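You operate a simulated robot arm through the tools that you are given. There is no shell and no other tool. Be economical: measure what you need, move in short steps, check, and stop when the job is done.

You are at the controls of a simulated robot arm. One attempt, no reset.

Task
Put one of the soft blocks from the top of the trolley on the orange saucer.

The check looks at the end state, three seconds after you hand in, the way a careful person would. Anything else that was tipped, shoved, dropped, spilled or broken makes it a failure.

Robot
A 7-joint arm with a two-finger parallel gripper, fixed in place. Base frame: the origin is at the foot of the arm, x ahead of it, y to its left, z up. Lengths are in mm, angles in rad, forces in N, time in s.
Its first joint turns from -2.897 to 2.897 rad. Payload 4.4 kg.
Tool frame: the origin (TCP) lies between the finger pads and is the grasp point; the fingertips stand 23 mm ahead of it; z points along the fingers, y is the line along which they close. The gripper opens to 94 mm. The fingers are 38 mm wide and 10 mm thick; the gripper's body (54 by 96 mm) begins 39 mm behind the TCP.
Orientation is that of the tool frame in the base frame, as a unit quaternion [w, x, y, z]. With the fingers straight down and closing along the base's y, the tool's x points along the base's -x, its y along +y and its z along -z.

Tools
- The arm moves only by the tool nudge_tool. Its argument "motion" is a list of rows, each a list of 3 entries, a list of its own where there are three numbers: the shift along the base's x, y, z in mm, then the turn, a rotation vector about the base's x, y, z in rad, then the gripper command, from -1 (shut) to 1 (fully open), values between in proportion. In form: [[[x, y, z], [rx, ry, rz], jaw], ...]. A call has 1 to 12 rows; each row shifts and turns the commanded pose from where the row before left it. A row lasts 0.2 s, in which the tool goes at most 50 mm and 0.15 rad; a call with a longer step from one row to the next is refused whole, and so is a gripper value outside its range. Where a pose cannot be reached the arm comes as near as it can. A force on the tool above 40 N (or 10 N above the force at the start of the call, whichever is more), or a blocked arm, ends the call early, and 0.2 s more pass. The fingers move at their own pace (about 72 mm/s each) and stop on an object; they squeeze with about 37 N. The grip force told is the motor's: it shows also when the fingers shut on nothing. Time passes only in rows, and 0.2 s behind the last, so rows that do not move let the fingers close. The reply holds the time, the measured pose of the TCP, the force on the tool along the base axes, the opening and the grip force, in the units named above and with some noise.
- Cameras (640 x 400 px; columns grow to the right, rows downward): "scene" is fixed at [47.8, -499.8, 1448.1]; the picture's right is [0.52, -0.85, 0.00], its down [-0.39, -0.24, -0.89] and it looks along [0.76, 0.46, -0.46] (base axes); focal length 342 px, centre (320, 200). "wrist" rides on the gripper at [86, 16, -75] in the tool frame; the picture's right is [-0.18, 0.98, 0.00], its down [-0.58, -0.11, -0.81] and it looks along [-0.79, -0.15, 0.59] (tool axes); focal length 243 px, centre (320, 200). There is no depth. A picture from a camera that has moved, and an enlarged one, comes with that camera's place and axes in the base frame and with its lens.
- get_image(camera): a new picture of that camera. The clock stands still meanwhile.
- zoom(camera, box): a new picture of the part [left, top, right, bottom] of that camera's present view, enlarged. The clock stands still meanwhile.
- finish_job(): hands the job in; it is judged then, once.

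Work in short steps. Places have to be worked out from the pictures, the camera data and where the tool is seen: move nearer, look again, correct. Check each grasp and each placing, and mend what went wrong. You have 90 turns and 38 pictures in all, those below and enlarged ones among them. Open the gripper and draw the arm clear of the work before you hand the job in, unless the task says otherwise; then end with one line.

The tools are called after "Request:" as name(argument=value, ...) on one line, values as JSON. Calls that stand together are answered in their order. nudge_tool: Moves the arm, as the interface text tells. Its arguments: {"type":"object","properties":{"motion":{"type":"array","items":{"type":"array"}}},"required":["motion"]} The other tools are called the same way: get_image (camera) takes a picture; zoom (camera, box) takes an enlarged picture of a part of a camera's view; finish_job () hands the job in.

At the start:

```text
time: 0.0
ee_pos: [711.5, 270.1, 1170.4]
orientation: [0.0, 0.0, 1.0, 0.0]
force: [0.0, 1.0, 0.2]
width: 94.1
gripper_force: 0.0
```

scene: 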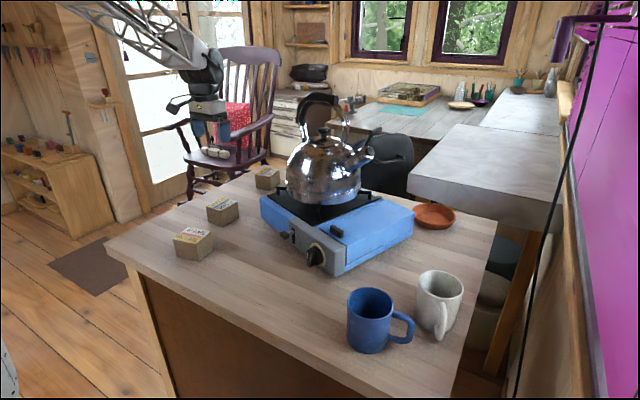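
wrist: 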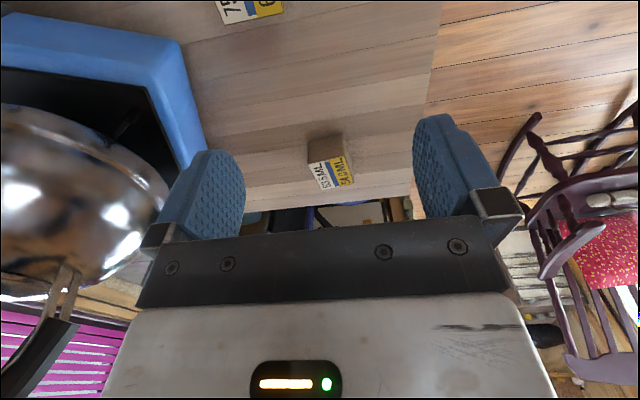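

Rough ray estimates put the blocks near (489,145), (662,220) and (936,268), and the saucer near (997,-329). I'll zoom in to refine these.

Request:
zoom(camera="scene", box=[160, 150, 300, 270])

Request:
zoom(camera="scene", box=[370, 160, 510, 260])

Request:
zoom(camera="scene", box=[240, 80, 440, 280])

```text
3.33 times, centred on (230, 210) of scene
camera zoom: at [47.8, -499.8, 1448.1], right [0.52, -0.85, 0.0], down [-0.39, -0.24, -0.89], along [0.76, 0.46, -0.46], focal length 1139 px, centre (620, 167)
```

zoom: 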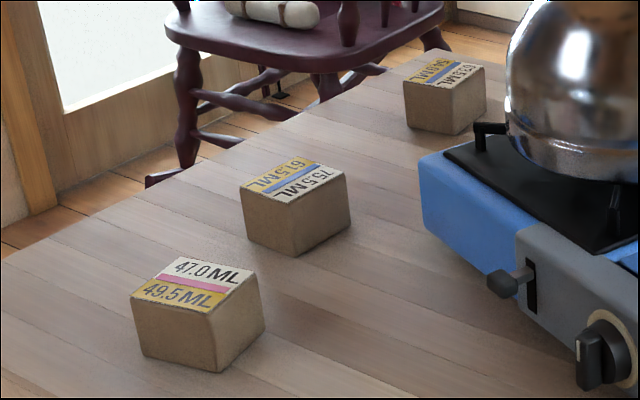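

```text
4.00 times, centred on (440, 210) of scene
camera zoom: at [47.8, -499.8, 1448.1], right [0.52, -0.85, 0.0], down [-0.39, -0.24, -0.89], along [0.76, 0.46, -0.46], focal length 1367 px, centre (-160, 160)
```

zoom: 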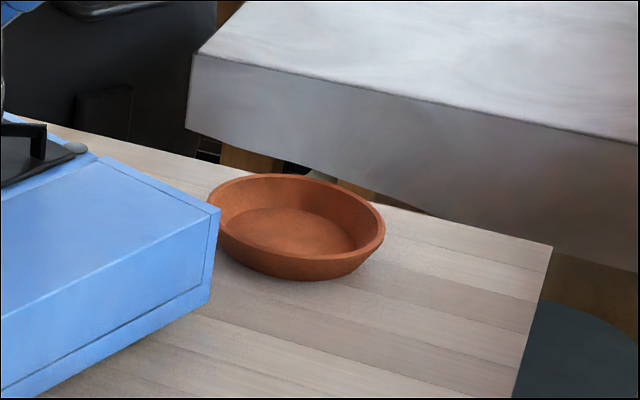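

```text
2.00 times, centred on (340, 180) of scene
camera zoom: at [47.8, -499.8, 1448.1], right [0.52, -0.85, 0.0], down [-0.39, -0.24, -0.89], along [0.76, 0.46, -0.46], focal length 683 px, centre (280, 240)
```

zoom: 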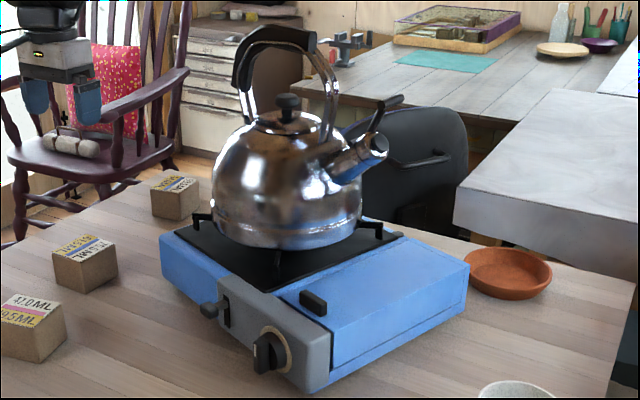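

The blocks look about 65 mm square and 45 mm tall, and block 2 near (671,221) is about square to the base axes. I'll back off to (560,221,1100) with the jaws open so I can see it with the wrist camera.

Request:
nudge_tool(motion=[[[-40, -12, -15], [0, 0, 0], 1], [[-40, -12, -15], [0, 0, 0], 1], [[-40, -12, -20], [0, 0, 0], 1], [[-31, -13, -20], [0, 0, 0], 1], [[0, 0, 0], [0, 0, 0], 1]])

Request:
get_image(camera="wrist")

Request:
get_image(camera="scene")

```text
time: 1.2
ee_pos: [559.0, 220.0, 1099.9]
orientation: [0.001, 0.0, 1.0, 0.0]
force: [0.5, 0.9, -0.3]
width: 94.2
gripper_force: 0.1
```

```text
32 pictures are left
camera wrist: at [472.4, 236.2, 1174.9], right [0.18, 0.98, 0.0], down [0.58, -0.11, 0.81], along [0.79, -0.15, -0.59], focal length 243 px, centre (320, 200)
```

wrist: 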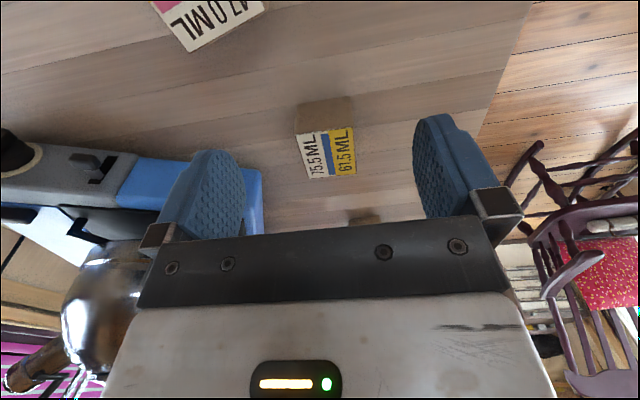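

```text
31 pictures are left
```

scene: 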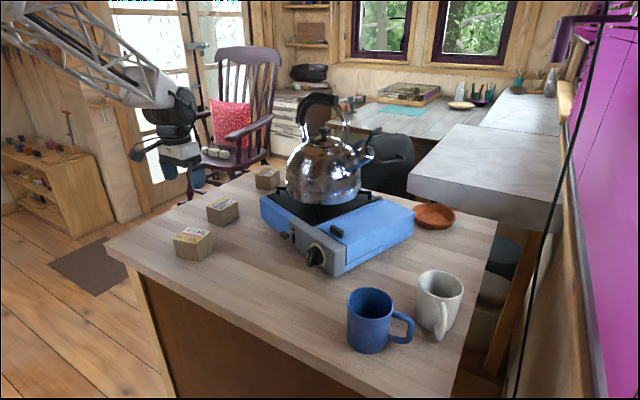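

The wrist view puts block 2 at about x 627–697, y 179–240, with its top near z 972 and yaw near 0. The saucer is about 1020 mm out, past straight-down reach, so I'll grasp with the tool tilted 0.3 rad outward about the closing axis. That way the block stays level when placed.

Request:
nudge_tool(motion=[[[30, -3, 0], [0, -0.1, 0], 1], [[35, -4, -15], [0, -0.1, 0], 1], [[38, -4, -25], [0, -0.1, 0], 1], [[0, 0, -20], [0, 0, 0], 1], [[0, 0, 0], [0, 0, 0], 1]])

Request:
get_image(camera="wrist")

Request:
zoom(camera="scene", box=[140, 110, 300, 270])

```text
time: 2.4
ee_pos: [662.9, 209.9, 1038.5]
orientation: [0.15, 0.0, 0.989, 0.001]
force: [0.6, -0.4, -0.3]
width: 94.0
gripper_force: 0.1
```

```text
30 pictures are left
camera wrist: at [558.9, 226.0, 1085.6], right [0.18, 0.98, 0.06], down [0.32, -0.11, 0.94], along [0.93, -0.15, -0.33], focal length 243 px, centre (320, 200)
```

wrist: 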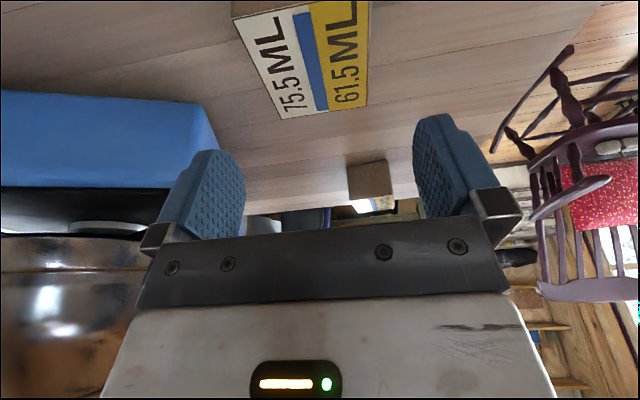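

```text
2.50 times, centred on (220, 190) of scene
camera zoom: at [47.8, -499.8, 1448.1], right [0.52, -0.85, 0.0], down [-0.39, -0.24, -0.89], along [0.76, 0.46, -0.46], focal length 854 px, centre (570, 225)
```

zoom: 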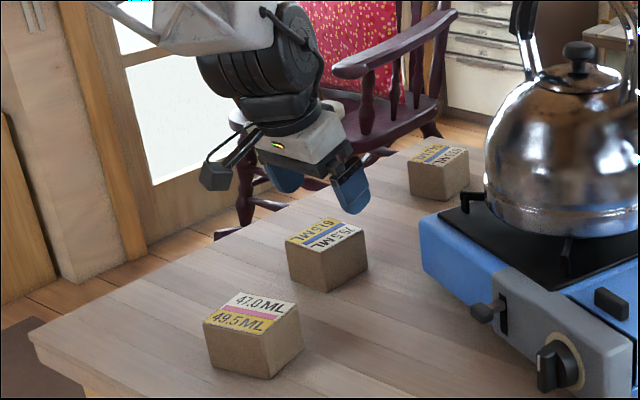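

This view confirms block 2 is centred near (661,210) with its far edge at x≈696. The camera box sticks out on the base side, so I'll keep it off the stove later by choosing the yaw. I'll descend to z≈963 and check before closing.

Request:
nudge_tool(motion=[[[0, 0, -30], [0, 0, 0], 1], [[-1, 0, -30], [0, 0, 0], 1], [[-1, 0, -15], [0, 0, 0], 1], [[0, 0, 0], [0, 0, 0], 1]])

Request:
zoom(camera="scene", box=[150, 130, 290, 270])

```text
time: 3.4
ee_pos: [661.6, 209.2, 964.5]
orientation: [0.15, 0.0, 0.989, 0.0]
force: [0.9, 0.4, 0.4]
width: 94.0
gripper_force: 0.0
```

```text
2.86 times, centred on (220, 200) of scene
camera zoom: at [47.8, -499.8, 1448.1], right [0.52, -0.85, 0.0], down [-0.39, -0.24, -0.89], along [0.76, 0.46, -0.46], focal length 976 px, centre (606, 200)
```

zoom: 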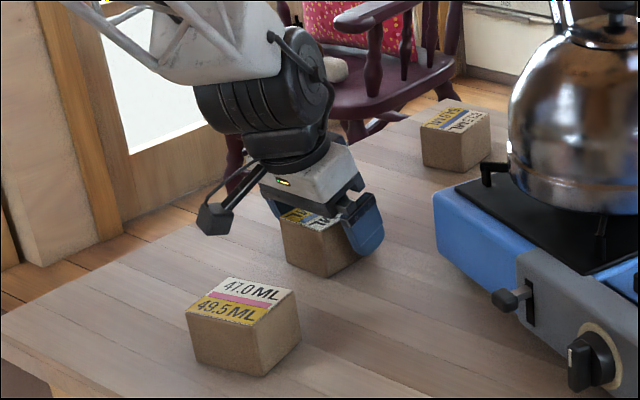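

The fingers straddle the block. I'll close gently to a target just under the block width and read the result.

Request:
nudge_tool(motion=[[[0, 0, 0], [0, 0, 0], 0.4], [[0, 0, 0], [0, 0, 0], 0.2], [[0, 0, 0], [0, 0, 0], 0.15], [[0, 0, 0], [0, 0, 0], 0.15]])

```text
time: 4.4
ee_pos: [661.5, 208.1, 963.6]
orientation: [0.151, 0.0, 0.989, 0.0]
force: [0.4, 0.4, -0.4]
width: 62.0
gripper_force: 37.1
```

It's gripped at 62 mm with 37 N. I'll lift 60 mm and check.

Request:
nudge_tool(motion=[[[0, 0, 10], [0, 0, 0], 0.0], [[0, 0, 20], [0, 0, 0], 0.0], [[0, 0, 30], [0, 0, 0], 0.0], [[0, 0, 0], [0, 0, 0], 0.0]])

Request:
zoom(camera="scene", box=[150, 110, 290, 270])

```text
time: 5.4
ee_pos: [661.1, 206.8, 1023.7]
orientation: [0.151, 0.0, 0.989, 0.0]
force: [0.5, -0.1, -5.1]
width: 61.8
gripper_force: 37.4
```

```text
2.50 times, centred on (220, 190) of scene
camera zoom: at [47.8, -499.8, 1448.1], right [0.52, -0.85, 0.0], down [-0.39, -0.24, -0.89], along [0.76, 0.46, -0.46], focal length 854 px, centre (570, 225)
```

zoom: 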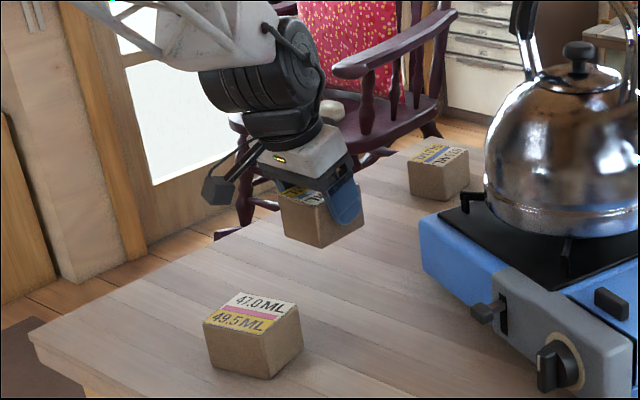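

The block is lifted and level. I'll raise it, draw it in toward the base, and swing around the near side of the kettle.

Request:
nudge_tool(motion=[[[0, 0, 45], [0, 0, 0], 0.0], [[0, 0, 45], [0, 0, 0], 0.0], [[-10, -5, 45], [0, 0, 0], 0.0], [[-20, -10, 40], [0, 0, 0], 0.0], [[-42, -12, 15], [0, 0, 0], 0.0], [[-45, -12, 0], [0, 0, 0], 0.0], [[-45, -12, 0], [0, 0, 0], 0.0], [[-45, -12, 0], [0, 0, 0], 0.0], [[0, 0, 0], [0, 0, 0], 0.0]])

```text
time: 7.4
ee_pos: [454.1, 145.6, 1210.9]
orientation: [0.15, 0.0, 0.989, 0.001]
force: [-0.4, 0.4, -4.4]
width: 62.0
gripper_force: 37.3
```

The grip is steady at (454,146,1211). I'll swing across to negative y at this height.

Request:
nudge_tool(motion=[[[0, -44, 0], [0, 0, 0], 0.0], [[0, -44, 0], [0, 0, 0], 0.0], [[0, -44, 0], [0, 0, 0], 0.0], [[0, -44, 0], [0, 0, 0], 0.0], [[0, -44, 0], [0, 0, 0], 0.0], [[0, -44, 0], [0, 0, 0], 0.0], [[0, -44, 0], [0, 0, 0], 0.0], [[0, -44, 0], [0, 0, 0], 0.0], [[0, -44, 0], [0, 0, 0], 0.0], [[0, -44, 0], [0, 0, 0], 0.0], [[0, -44, 0], [0, 0, 0], 0.0], [[0, 0, 0], [0, 0, 0], 0.0]])

Request:
get_image(camera="scene")

Request:
get_image(camera="wrist")

```text
time: 9.9
ee_pos: [474.1, -313.4, 1215.1]
orientation: [0.149, -0.031, 0.988, 0.004]
force: [1.4, -8.4, -7.6]
width: 62.1
gripper_force: 37.1
stopped in row 12: the force on the tool passed its limit (the readings are from after the stop); the commanded pose is now the measured one
```

```text
26 pictures are left
```

scene: 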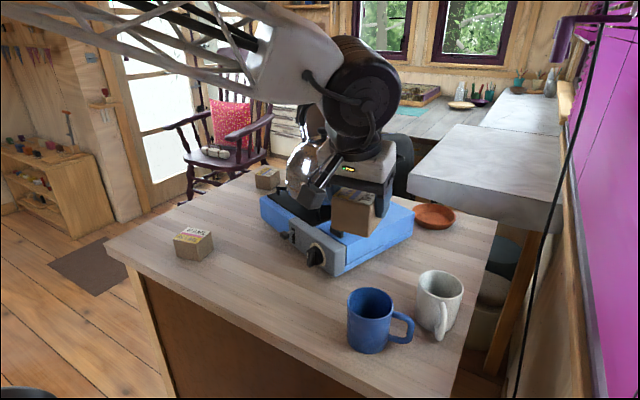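

```text
25 pictures are left
camera wrist: at [368.5, -302.1, 1260.8], right [0.11, 0.99, 0.06], down [0.32, -0.09, 0.94], along [0.94, -0.09, -0.33], focal length 243 px, centre (320, 200)
```

wrist: 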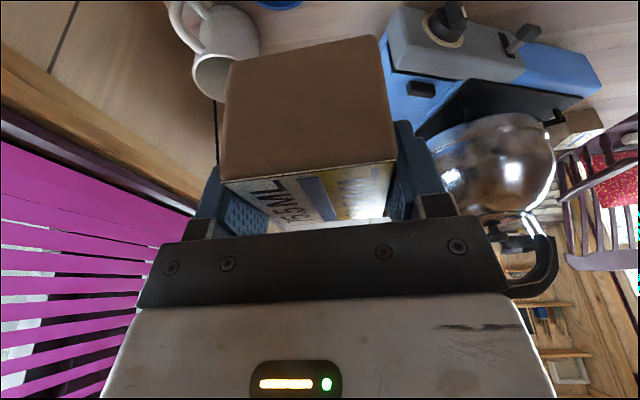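

The call stopped with a force event and a slight pose offset, but nothing looks disturbed. I'll hold still for a moment and see whether the force persists.

Request:
nudge_tool(motion=[[[0, 0, 0], [0, 0, 0], 0.0], [[0, 0, 0], [0, 0, 0], 0.0]])

Request:
zoom(camera="scene", box=[240, 30, 480, 280])

```text
time: 10.5
ee_pos: [474.0, -311.4, 1214.9]
orientation: [0.15, -0.031, 0.988, 0.005]
force: [-0.2, -0.9, -4.6]
width: 61.9
gripper_force: 36.7
```

```text
1.60 times, centred on (360, 155) of scene
camera zoom: at [47.8, -499.8, 1448.1], right [0.52, -0.85, 0.0], down [-0.39, -0.24, -0.89], along [0.76, 0.46, -0.46], focal length 547 px, centre (256, 272)
```

zoom: 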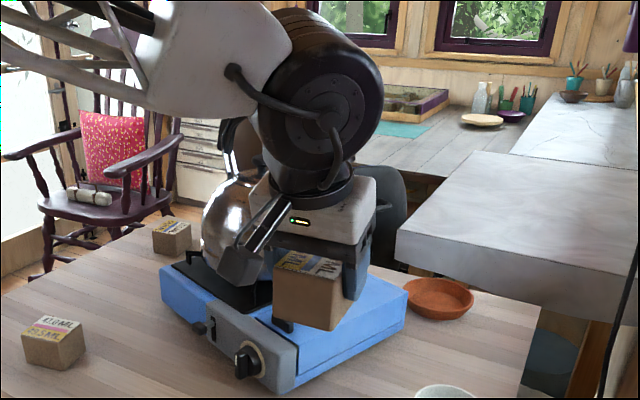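

The force is back to the block's weight alone, so that was motion lag. I'll continue more slowly outward along the right side, clear of the kettle.

Request:
nudge_tool(motion=[[[28, -10, 0], [0, 0, 0], 0.0], [[28, -10, 0], [0, 0, 0], 0.0], [[28, -10, 0], [0, 0, 0], 0.0], [[28, -10, 0], [0, 0, 0], 0.0], [[28, -10, 0], [0, 0, 0], 0.0], [[28, -10, 0], [0, 0, 0], 0.0], [[28, -10, 0], [0, 0, 0], 0.0], [[28, -10, 0], [0, 0, 0], 0.0], [[0, 0, 0], [0, 0, 0], 0.0]])

Request:
get_image(camera="wrist")

Request:
get_image(camera="scene")

```text
time: 12.5
ee_pos: [693.8, -398.1, 1216.0]
orientation: [0.15, -0.024, 0.988, 0.003]
force: [0.7, -0.5, -3.3]
width: 61.8
gripper_force: 37.3
```

```text
23 pictures are left
camera wrist: at [586.6, -385.7, 1262.3], right [0.13, 0.99, 0.05], down [0.32, -0.09, 0.94], along [0.94, -0.1, -0.33], focal length 243 px, centre (320, 200)
```

wrist: 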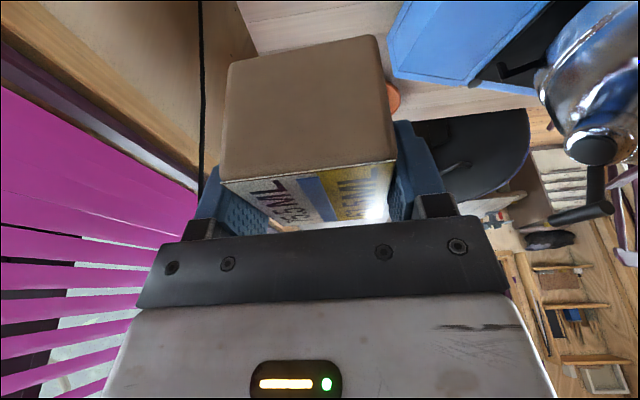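

```text
22 pictures are left
```

scene: 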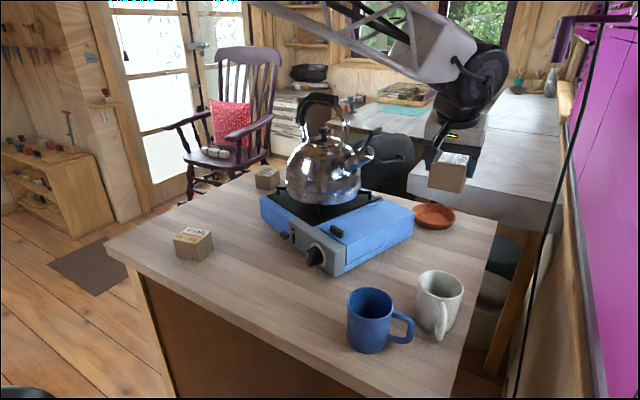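

The wrist view agrees with the earlier estimates: stove corner at about (865,-298), saucer's left rim near y=-268, so its centre is about (963,-333). I'll advance to (850,-400), yawing +0.25 so the camera box ends up outside the stove's edge.

Request:
nudge_tool(motion=[[[30, -2, 0], [0, 0, 0.05], 0.0], [[30, -2, 0], [0, 0, 0.05], 0.0], [[30, 0, 0], [0, 0, 0.05], 0.0], [[30, 0, 0], [0, 0, 0.05], 0.0], [[30, 0, -10], [0, 0, 0.05], 0.0], [[0, 0, 0], [0, 0, 0], 0.0]])

Request:
get_image(camera="wrist")

Request:
zoom(camera="scene", box=[340, 40, 580, 260])

```text
time: 13.9
ee_pos: [843.0, -402.6, 1205.6]
orientation: [0.149, -0.146, 0.978, 0.021]
force: [0.4, -0.4, -2.9]
width: 61.8
gripper_force: 36.5
```

```text
21 pictures are left
camera wrist: at [737.1, -416.7, 1251.5], right [-0.12, 0.99, 0.05], down [0.33, -0.01, 0.94], along [0.94, 0.13, -0.33], focal length 243 px, centre (320, 200)
```

wrist: 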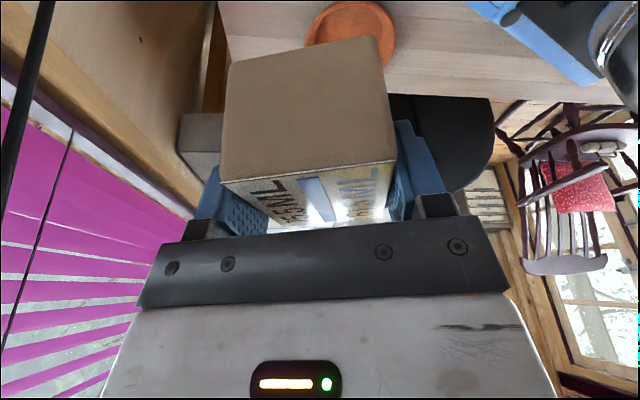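

```text
1.82 times, centred on (460, 150) of scene
camera zoom: at [47.8, -499.8, 1448.1], right [0.52, -0.85, 0.0], down [-0.39, -0.24, -0.89], along [0.76, 0.46, -0.46], focal length 621 px, centre (66, 291)
```

zoom: 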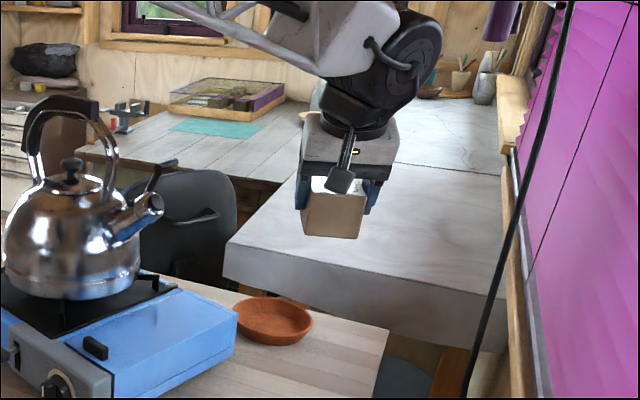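

The saucer is visible, but the block hides part of it. I'll sidestep a little so the whole rim shows and I can fix its centre.

Request:
nudge_tool(motion=[[[-25, -20, 0], [0, 0, 0], 0.0], [[-25, -20, 0], [0, 0, 0], 0.0], [[-15, -20, 0], [0, 0, 0], 0.0], [[0, 0, 0], [0, 0, 0], 0.0]])

Request:
get_image(camera="wrist")

```text
time: 14.9
ee_pos: [777.9, -462.4, 1206.7]
orientation: [0.148, -0.146, 0.978, 0.021]
force: [-0.9, -0.2, -5.2]
width: 61.8
gripper_force: 37.0
```

```text
19 pictures are left
camera wrist: at [672.2, -476.7, 1253.3], right [-0.12, 0.99, 0.05], down [0.33, -0.01, 0.94], along [0.94, 0.13, -0.33], focal length 243 px, centre (320, 200)
```

wrist: 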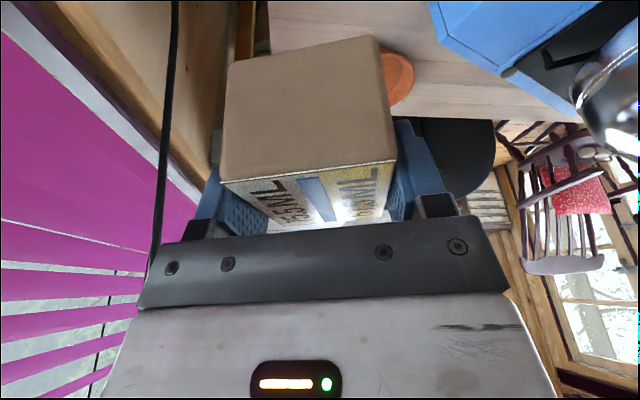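

Combining both cameras, the saucer centre is about (970,-333) and the rim about z 943. I'll move over it in steps, watching whether the arm can reach.

Request:
nudge_tool(motion=[[[28, 15, 0], [0, 0, 0], 0.0], [[28, 15, 0], [0, 0, 0], 0.0], [[28, 18, -10], [0, 0, 0], 0.0], [[28, 20, -20], [0, 0, 0], 0.0], [[28, 20, -20], [0, 0, 0], 0.0], [[28, 20, -20], [0, 0, 0], 0.0], [[24, 21, -20], [0, 0, 0], 0.0], [[0, 0, 0], [0, 0, 0], 0.0]])

Request:
zoom(camera="scene", box=[340, 60, 540, 260])

Request:
get_image(camera="wrist")

```text
time: 16.7
ee_pos: [970.3, -331.6, 1116.4]
orientation: [0.148, -0.147, 0.978, 0.021]
force: [-0.3, 0.7, -5.0]
width: 61.7
gripper_force: 37.7
```

```text
2.00 times, centred on (440, 160) of scene
camera zoom: at [47.8, -499.8, 1448.1], right [0.52, -0.85, 0.0], down [-0.39, -0.24, -0.89], along [0.76, 0.46, -0.46], focal length 683 px, centre (80, 280)
```

zoom: 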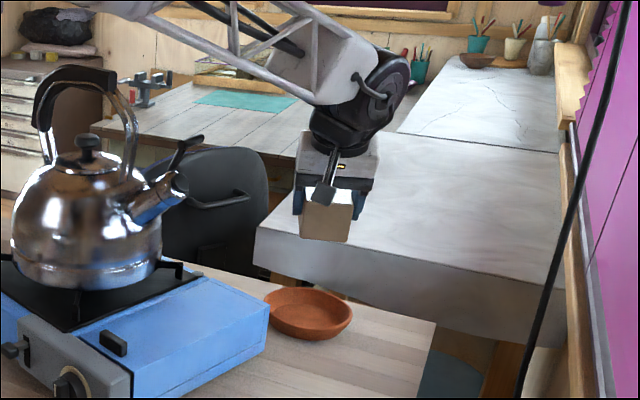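

```text
17 pictures are left
camera wrist: at [865.5, -347.2, 1163.0], right [-0.12, 0.99, 0.05], down [0.33, -0.01, 0.94], along [0.94, 0.13, -0.33], focal length 243 px, centre (320, 200)
```

wrist: 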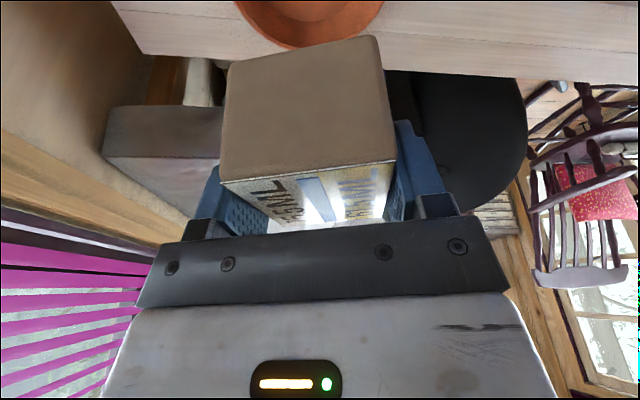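

From here the rim points fit a circle with centre (979,-330) and radius about 62. I'll shift 9 mm out and lower to TCP 1010, so the block bottom sits near 966, just above the rim.

Request:
nudge_tool(motion=[[[5, 1, -25], [0, 0, 0], 0.0], [[4, 0, -25], [0, 0, 0], 0.0], [[0, 0, -28], [0, 0, 0], 0.0], [[0, 0, -28], [0, 0, 0], 0.0], [[0, 0, 0], [0, 0, 0], 0.0]])

Request:
zoom(camera="scene", box=[370, 120, 510, 260])

Request:
get_image(camera="wrist")

```text
time: 17.9
ee_pos: [979.4, -331.1, 1009.5]
orientation: [0.148, -0.147, 0.978, 0.021]
force: [0.2, -0.2, -4.4]
width: 61.8
gripper_force: 37.7
```

```text
2.86 times, centred on (440, 190) of scene
camera zoom: at [47.8, -499.8, 1448.1], right [0.52, -0.85, 0.0], down [-0.39, -0.24, -0.89], along [0.76, 0.46, -0.46], focal length 976 px, centre (-23, 229)
```

zoom: 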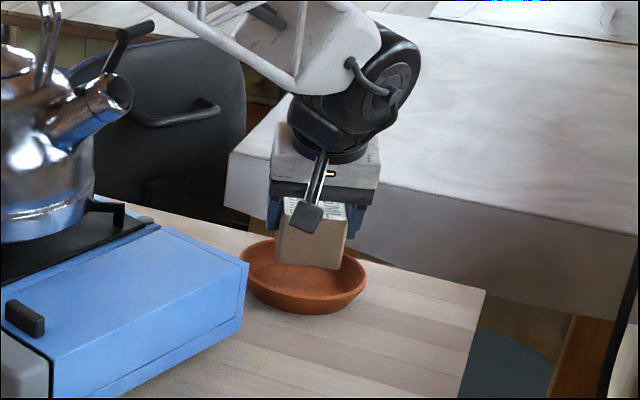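

```text
15 pictures are left
camera wrist: at [874.4, -345.6, 1056.1], right [-0.12, 0.99, 0.05], down [0.33, -0.01, 0.94], along [0.94, 0.13, -0.33], focal length 243 px, centre (320, 200)
```

wrist: 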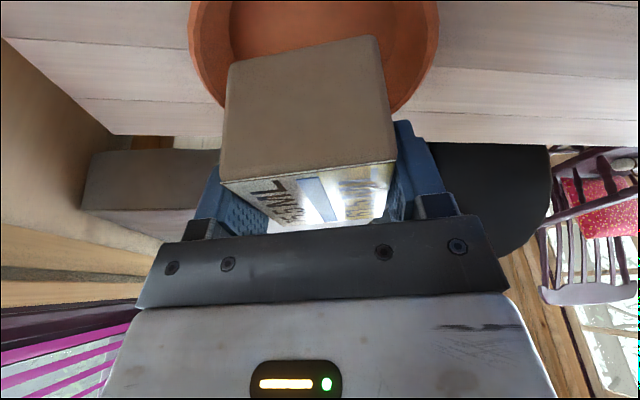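

The block is centred over the dish in both views, and the tracking is accurate. I'll lower it to just above the dish floor.

Request:
nudge_tool(motion=[[[0, 0, -12], [0, 0, 0], 0.0], [[0, 0, -12], [0, 0, 0], 0.0], [[0, 0, -8], [0, 0, 0], 0.0], [[0, 0, 0], [0, 0, 0], 0.0]])

Request:
zoom(camera="scene", box=[380, 150, 500, 250])

```text
time: 18.9
ee_pos: [979.6, -330.6, 976.8]
orientation: [0.149, -0.147, 0.978, 0.021]
force: [-0.2, -0.4, -4.7]
width: 62.0
gripper_force: 37.3
```

```text
4.00 times, centred on (440, 200) of scene
camera zoom: at [47.8, -499.8, 1448.1], right [0.52, -0.85, 0.0], down [-0.39, -0.24, -0.89], along [0.76, 0.46, -0.46], focal length 1367 px, centre (-160, 200)
```

zoom: 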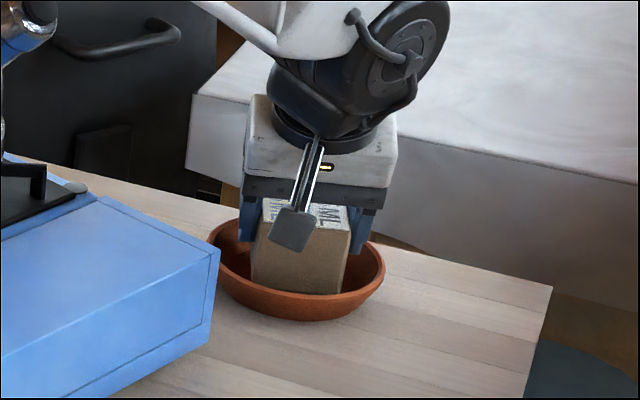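

The block is inside the rim and looks centred, with no contact yet. I'll lower it in small steps until the force shows touchdown.

Request:
nudge_tool(motion=[[[0, 0, -2], [0, 0, 0], 0.0], [[0, 0, -2], [0, 0, 0], 0.0], [[0, 0, 0], [0, 0, 0], 0.0]])

```text
time: 19.7
ee_pos: [980.4, -330.3, 974.0]
orientation: [0.15, -0.147, 0.978, 0.021]
force: [1.1, 1.5, -1.6]
width: 61.9
gripper_force: 36.9
```

Request:
nudge_tool(motion=[[[0, 0, -1.5], [0, 0, 0], 0.0], [[0, 0, 0], [0, 0, 0], 0.0]])

Request:
get_image(camera="wrist")

Request:
zoom(camera="scene", box=[390, 170, 480, 245])

```text
time: 20.3
ee_pos: [978.9, -331.6, 973.7]
orientation: [0.15, -0.147, 0.978, 0.021]
force: [-1.9, 0.6, 8.5]
width: 61.7
gripper_force: 36.7
```

```text
13 pictures are left
camera wrist: at [874.3, -345.8, 1019.7], right [-0.12, 0.99, 0.05], down [0.33, -0.01, 0.94], along [0.94, 0.13, -0.33], focal length 243 px, centre (320, 200)
```

wrist: 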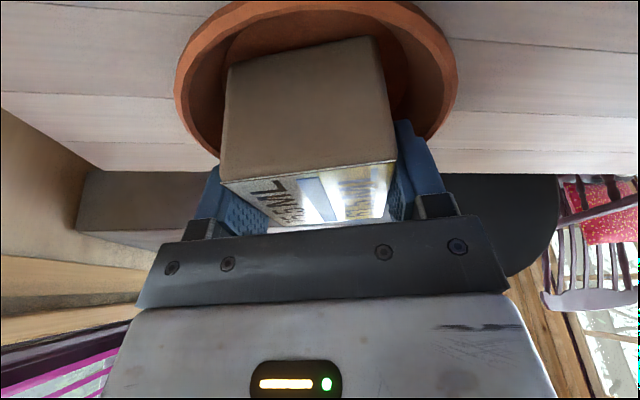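

```text
5.33 times, centred on (435, 208) of scene
camera zoom: at [47.8, -499.8, 1448.1], right [0.52, -0.85, 0.0], down [-0.39, -0.24, -0.89], along [0.76, 0.46, -0.46], focal length 1822 px, centre (-293, 160)
```

zoom: 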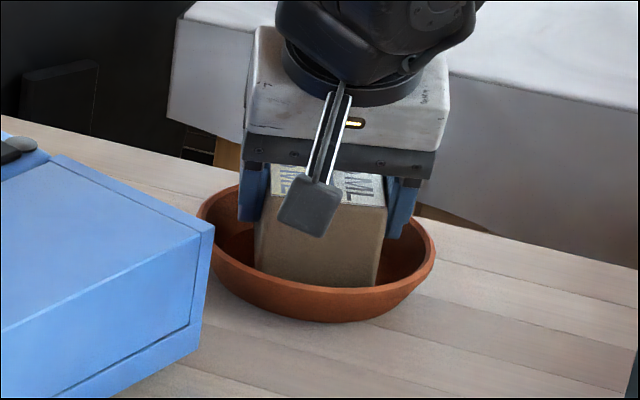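

Touchdown is confirmed: the vertical force swung from -5 to +8 N, with the block inside the rim and the fingertips above it. I'll open moderately and wait.

Request:
nudge_tool(motion=[[[0, 0, 0], [0, 0, 0], 0.4], [[0, 0, 0], [0, 0, 0], 0.5], [[0, 0, 0], [0, 0, 0], 0.65], [[0, 0, 0], [0, 0, 0], 0.65]])

Request:
zoom(camera="scene", box=[390, 170, 480, 245])

```text
time: 21.3
ee_pos: [979.4, -330.4, 973.1]
orientation: [0.148, -0.147, 0.978, 0.021]
force: [1.0, 1.2, -0.2]
width: 77.6
gripper_force: 0.1
```

```text
5.33 times, centred on (435, 208) of scene
camera zoom: at [47.8, -499.8, 1448.1], right [0.52, -0.85, 0.0], down [-0.39, -0.24, -0.89], along [0.76, 0.46, -0.46], focal length 1822 px, centre (-293, 160)
```

zoom: 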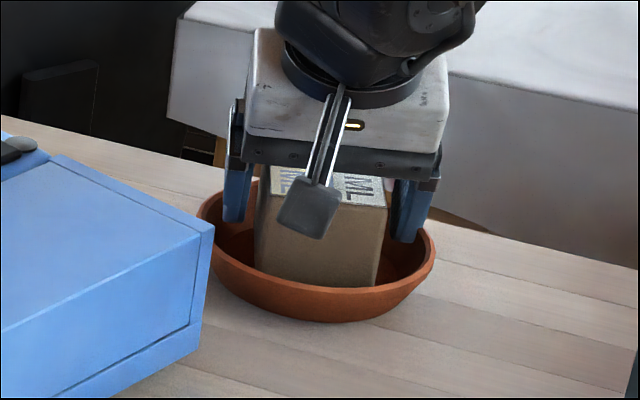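

It's released cleanly and the block hasn't moved. I'll rise straight up slowly, then faster.

Request:
nudge_tool(motion=[[[0, 0, 8], [0, 0, 0], 0.65], [[0, 0, 12], [0, 0, 0], 0.65], [[0, 0, 25], [0, 0, 0], 0.65], [[0, 0, 30], [0, 0, 0], 0.65], [[-5, -8, 35], [0, 0, 0], 0.65], [[-10, -12, 35], [0, 0, 0], 0.65], [[-20, -15, 35], [0, 0, 0], 0.65], [[-25, -15, 30], [0, 0, 0], 0.65], [[0, 0, 0], [0, 0, 0], 0.65]])

Request:
zoom(camera="scene", box=[380, 150, 500, 250])

Request:
get_image(camera="wrist")

```text
time: 23.3
ee_pos: [916.6, -379.4, 1182.2]
orientation: [0.149, -0.146, 0.978, 0.021]
force: [0.0, -0.1, 0.8]
width: 77.8
gripper_force: 0.0
```

```text
4.00 times, centred on (440, 200) of scene
camera zoom: at [47.8, -499.8, 1448.1], right [0.52, -0.85, 0.0], down [-0.39, -0.24, -0.89], along [0.76, 0.46, -0.46], focal length 1367 px, centre (-160, 200)
```

zoom: 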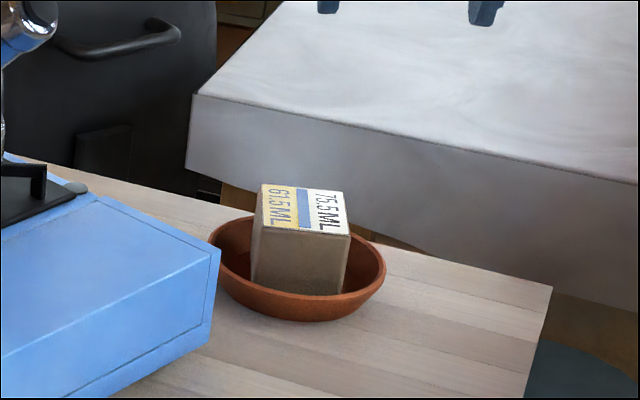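

```text
9 pictures are left
camera wrist: at [812.2, -394.4, 1228.5], right [-0.12, 0.99, 0.05], down [0.33, -0.01, 0.94], along [0.94, 0.13, -0.33], focal length 243 px, centre (320, 200)
```

wrist: 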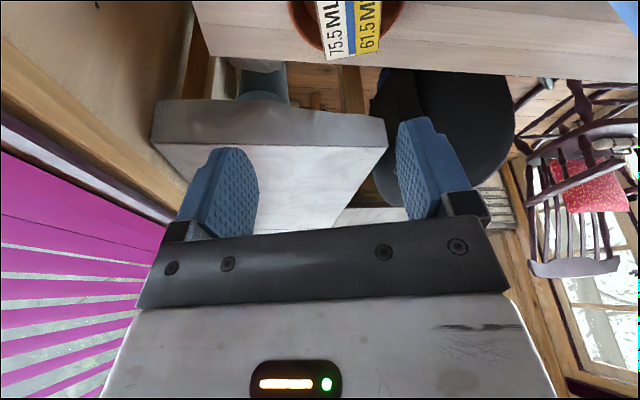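

The block sits level inside the saucer. I'll draw the arm back along the right side, open the gripper fully, and check the whole scene.

Request:
nudge_tool(motion=[[[-30, -4, 10], [0, 0, 0], 1], [[-30, -2, 10], [0, 0, 0], 1], [[-30, 4, 5], [0, 0, 0], 1], [[-30, 6, 5], [0, 0, 0], 1], [[-30, 8, 0], [0, 0, 0], 1], [[-30, 8, 0], [0, 0, 0], 1], [[-30, 8, 0], [0, 0, 0], 1], [[-30, 8, 0], [0, 0, 0], 1], [[-30, 8, 0], [0, 0, 0], 1], [[-30, 8, 0], [0, 0, 0], 1], [[0, 0, 0], [0, 0, 0], 1]])

Request:
get_image(camera="scene")

```text
time: 25.7
ee_pos: [617.3, -328.7, 1213.8]
orientation: [0.149, -0.147, 0.978, 0.021]
force: [-0.1, 0.0, 0.4]
width: 94.0
gripper_force: 0.1
```

```text
8 pictures are left
```

scene: 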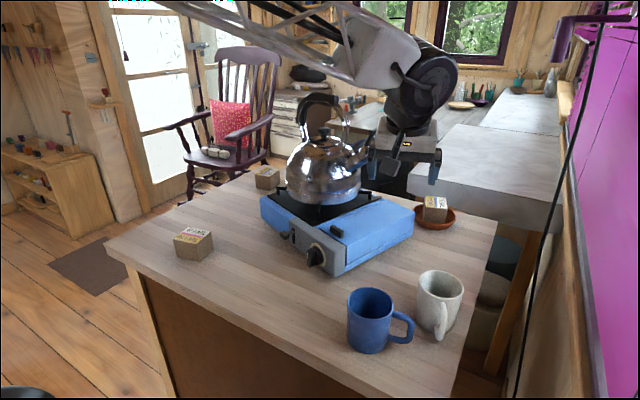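

The kettle, stove, mugs and other two blocks all look unmoved. The block is on the saucer and the arm is clear with its gripper open, so I'm handing in.

Request:
finish_job()

```text
The job is handed in.
```

One soft block from the trolley top is sitting level on the orange saucer; nothing else was moved, and the arm is clear with its gripper open.
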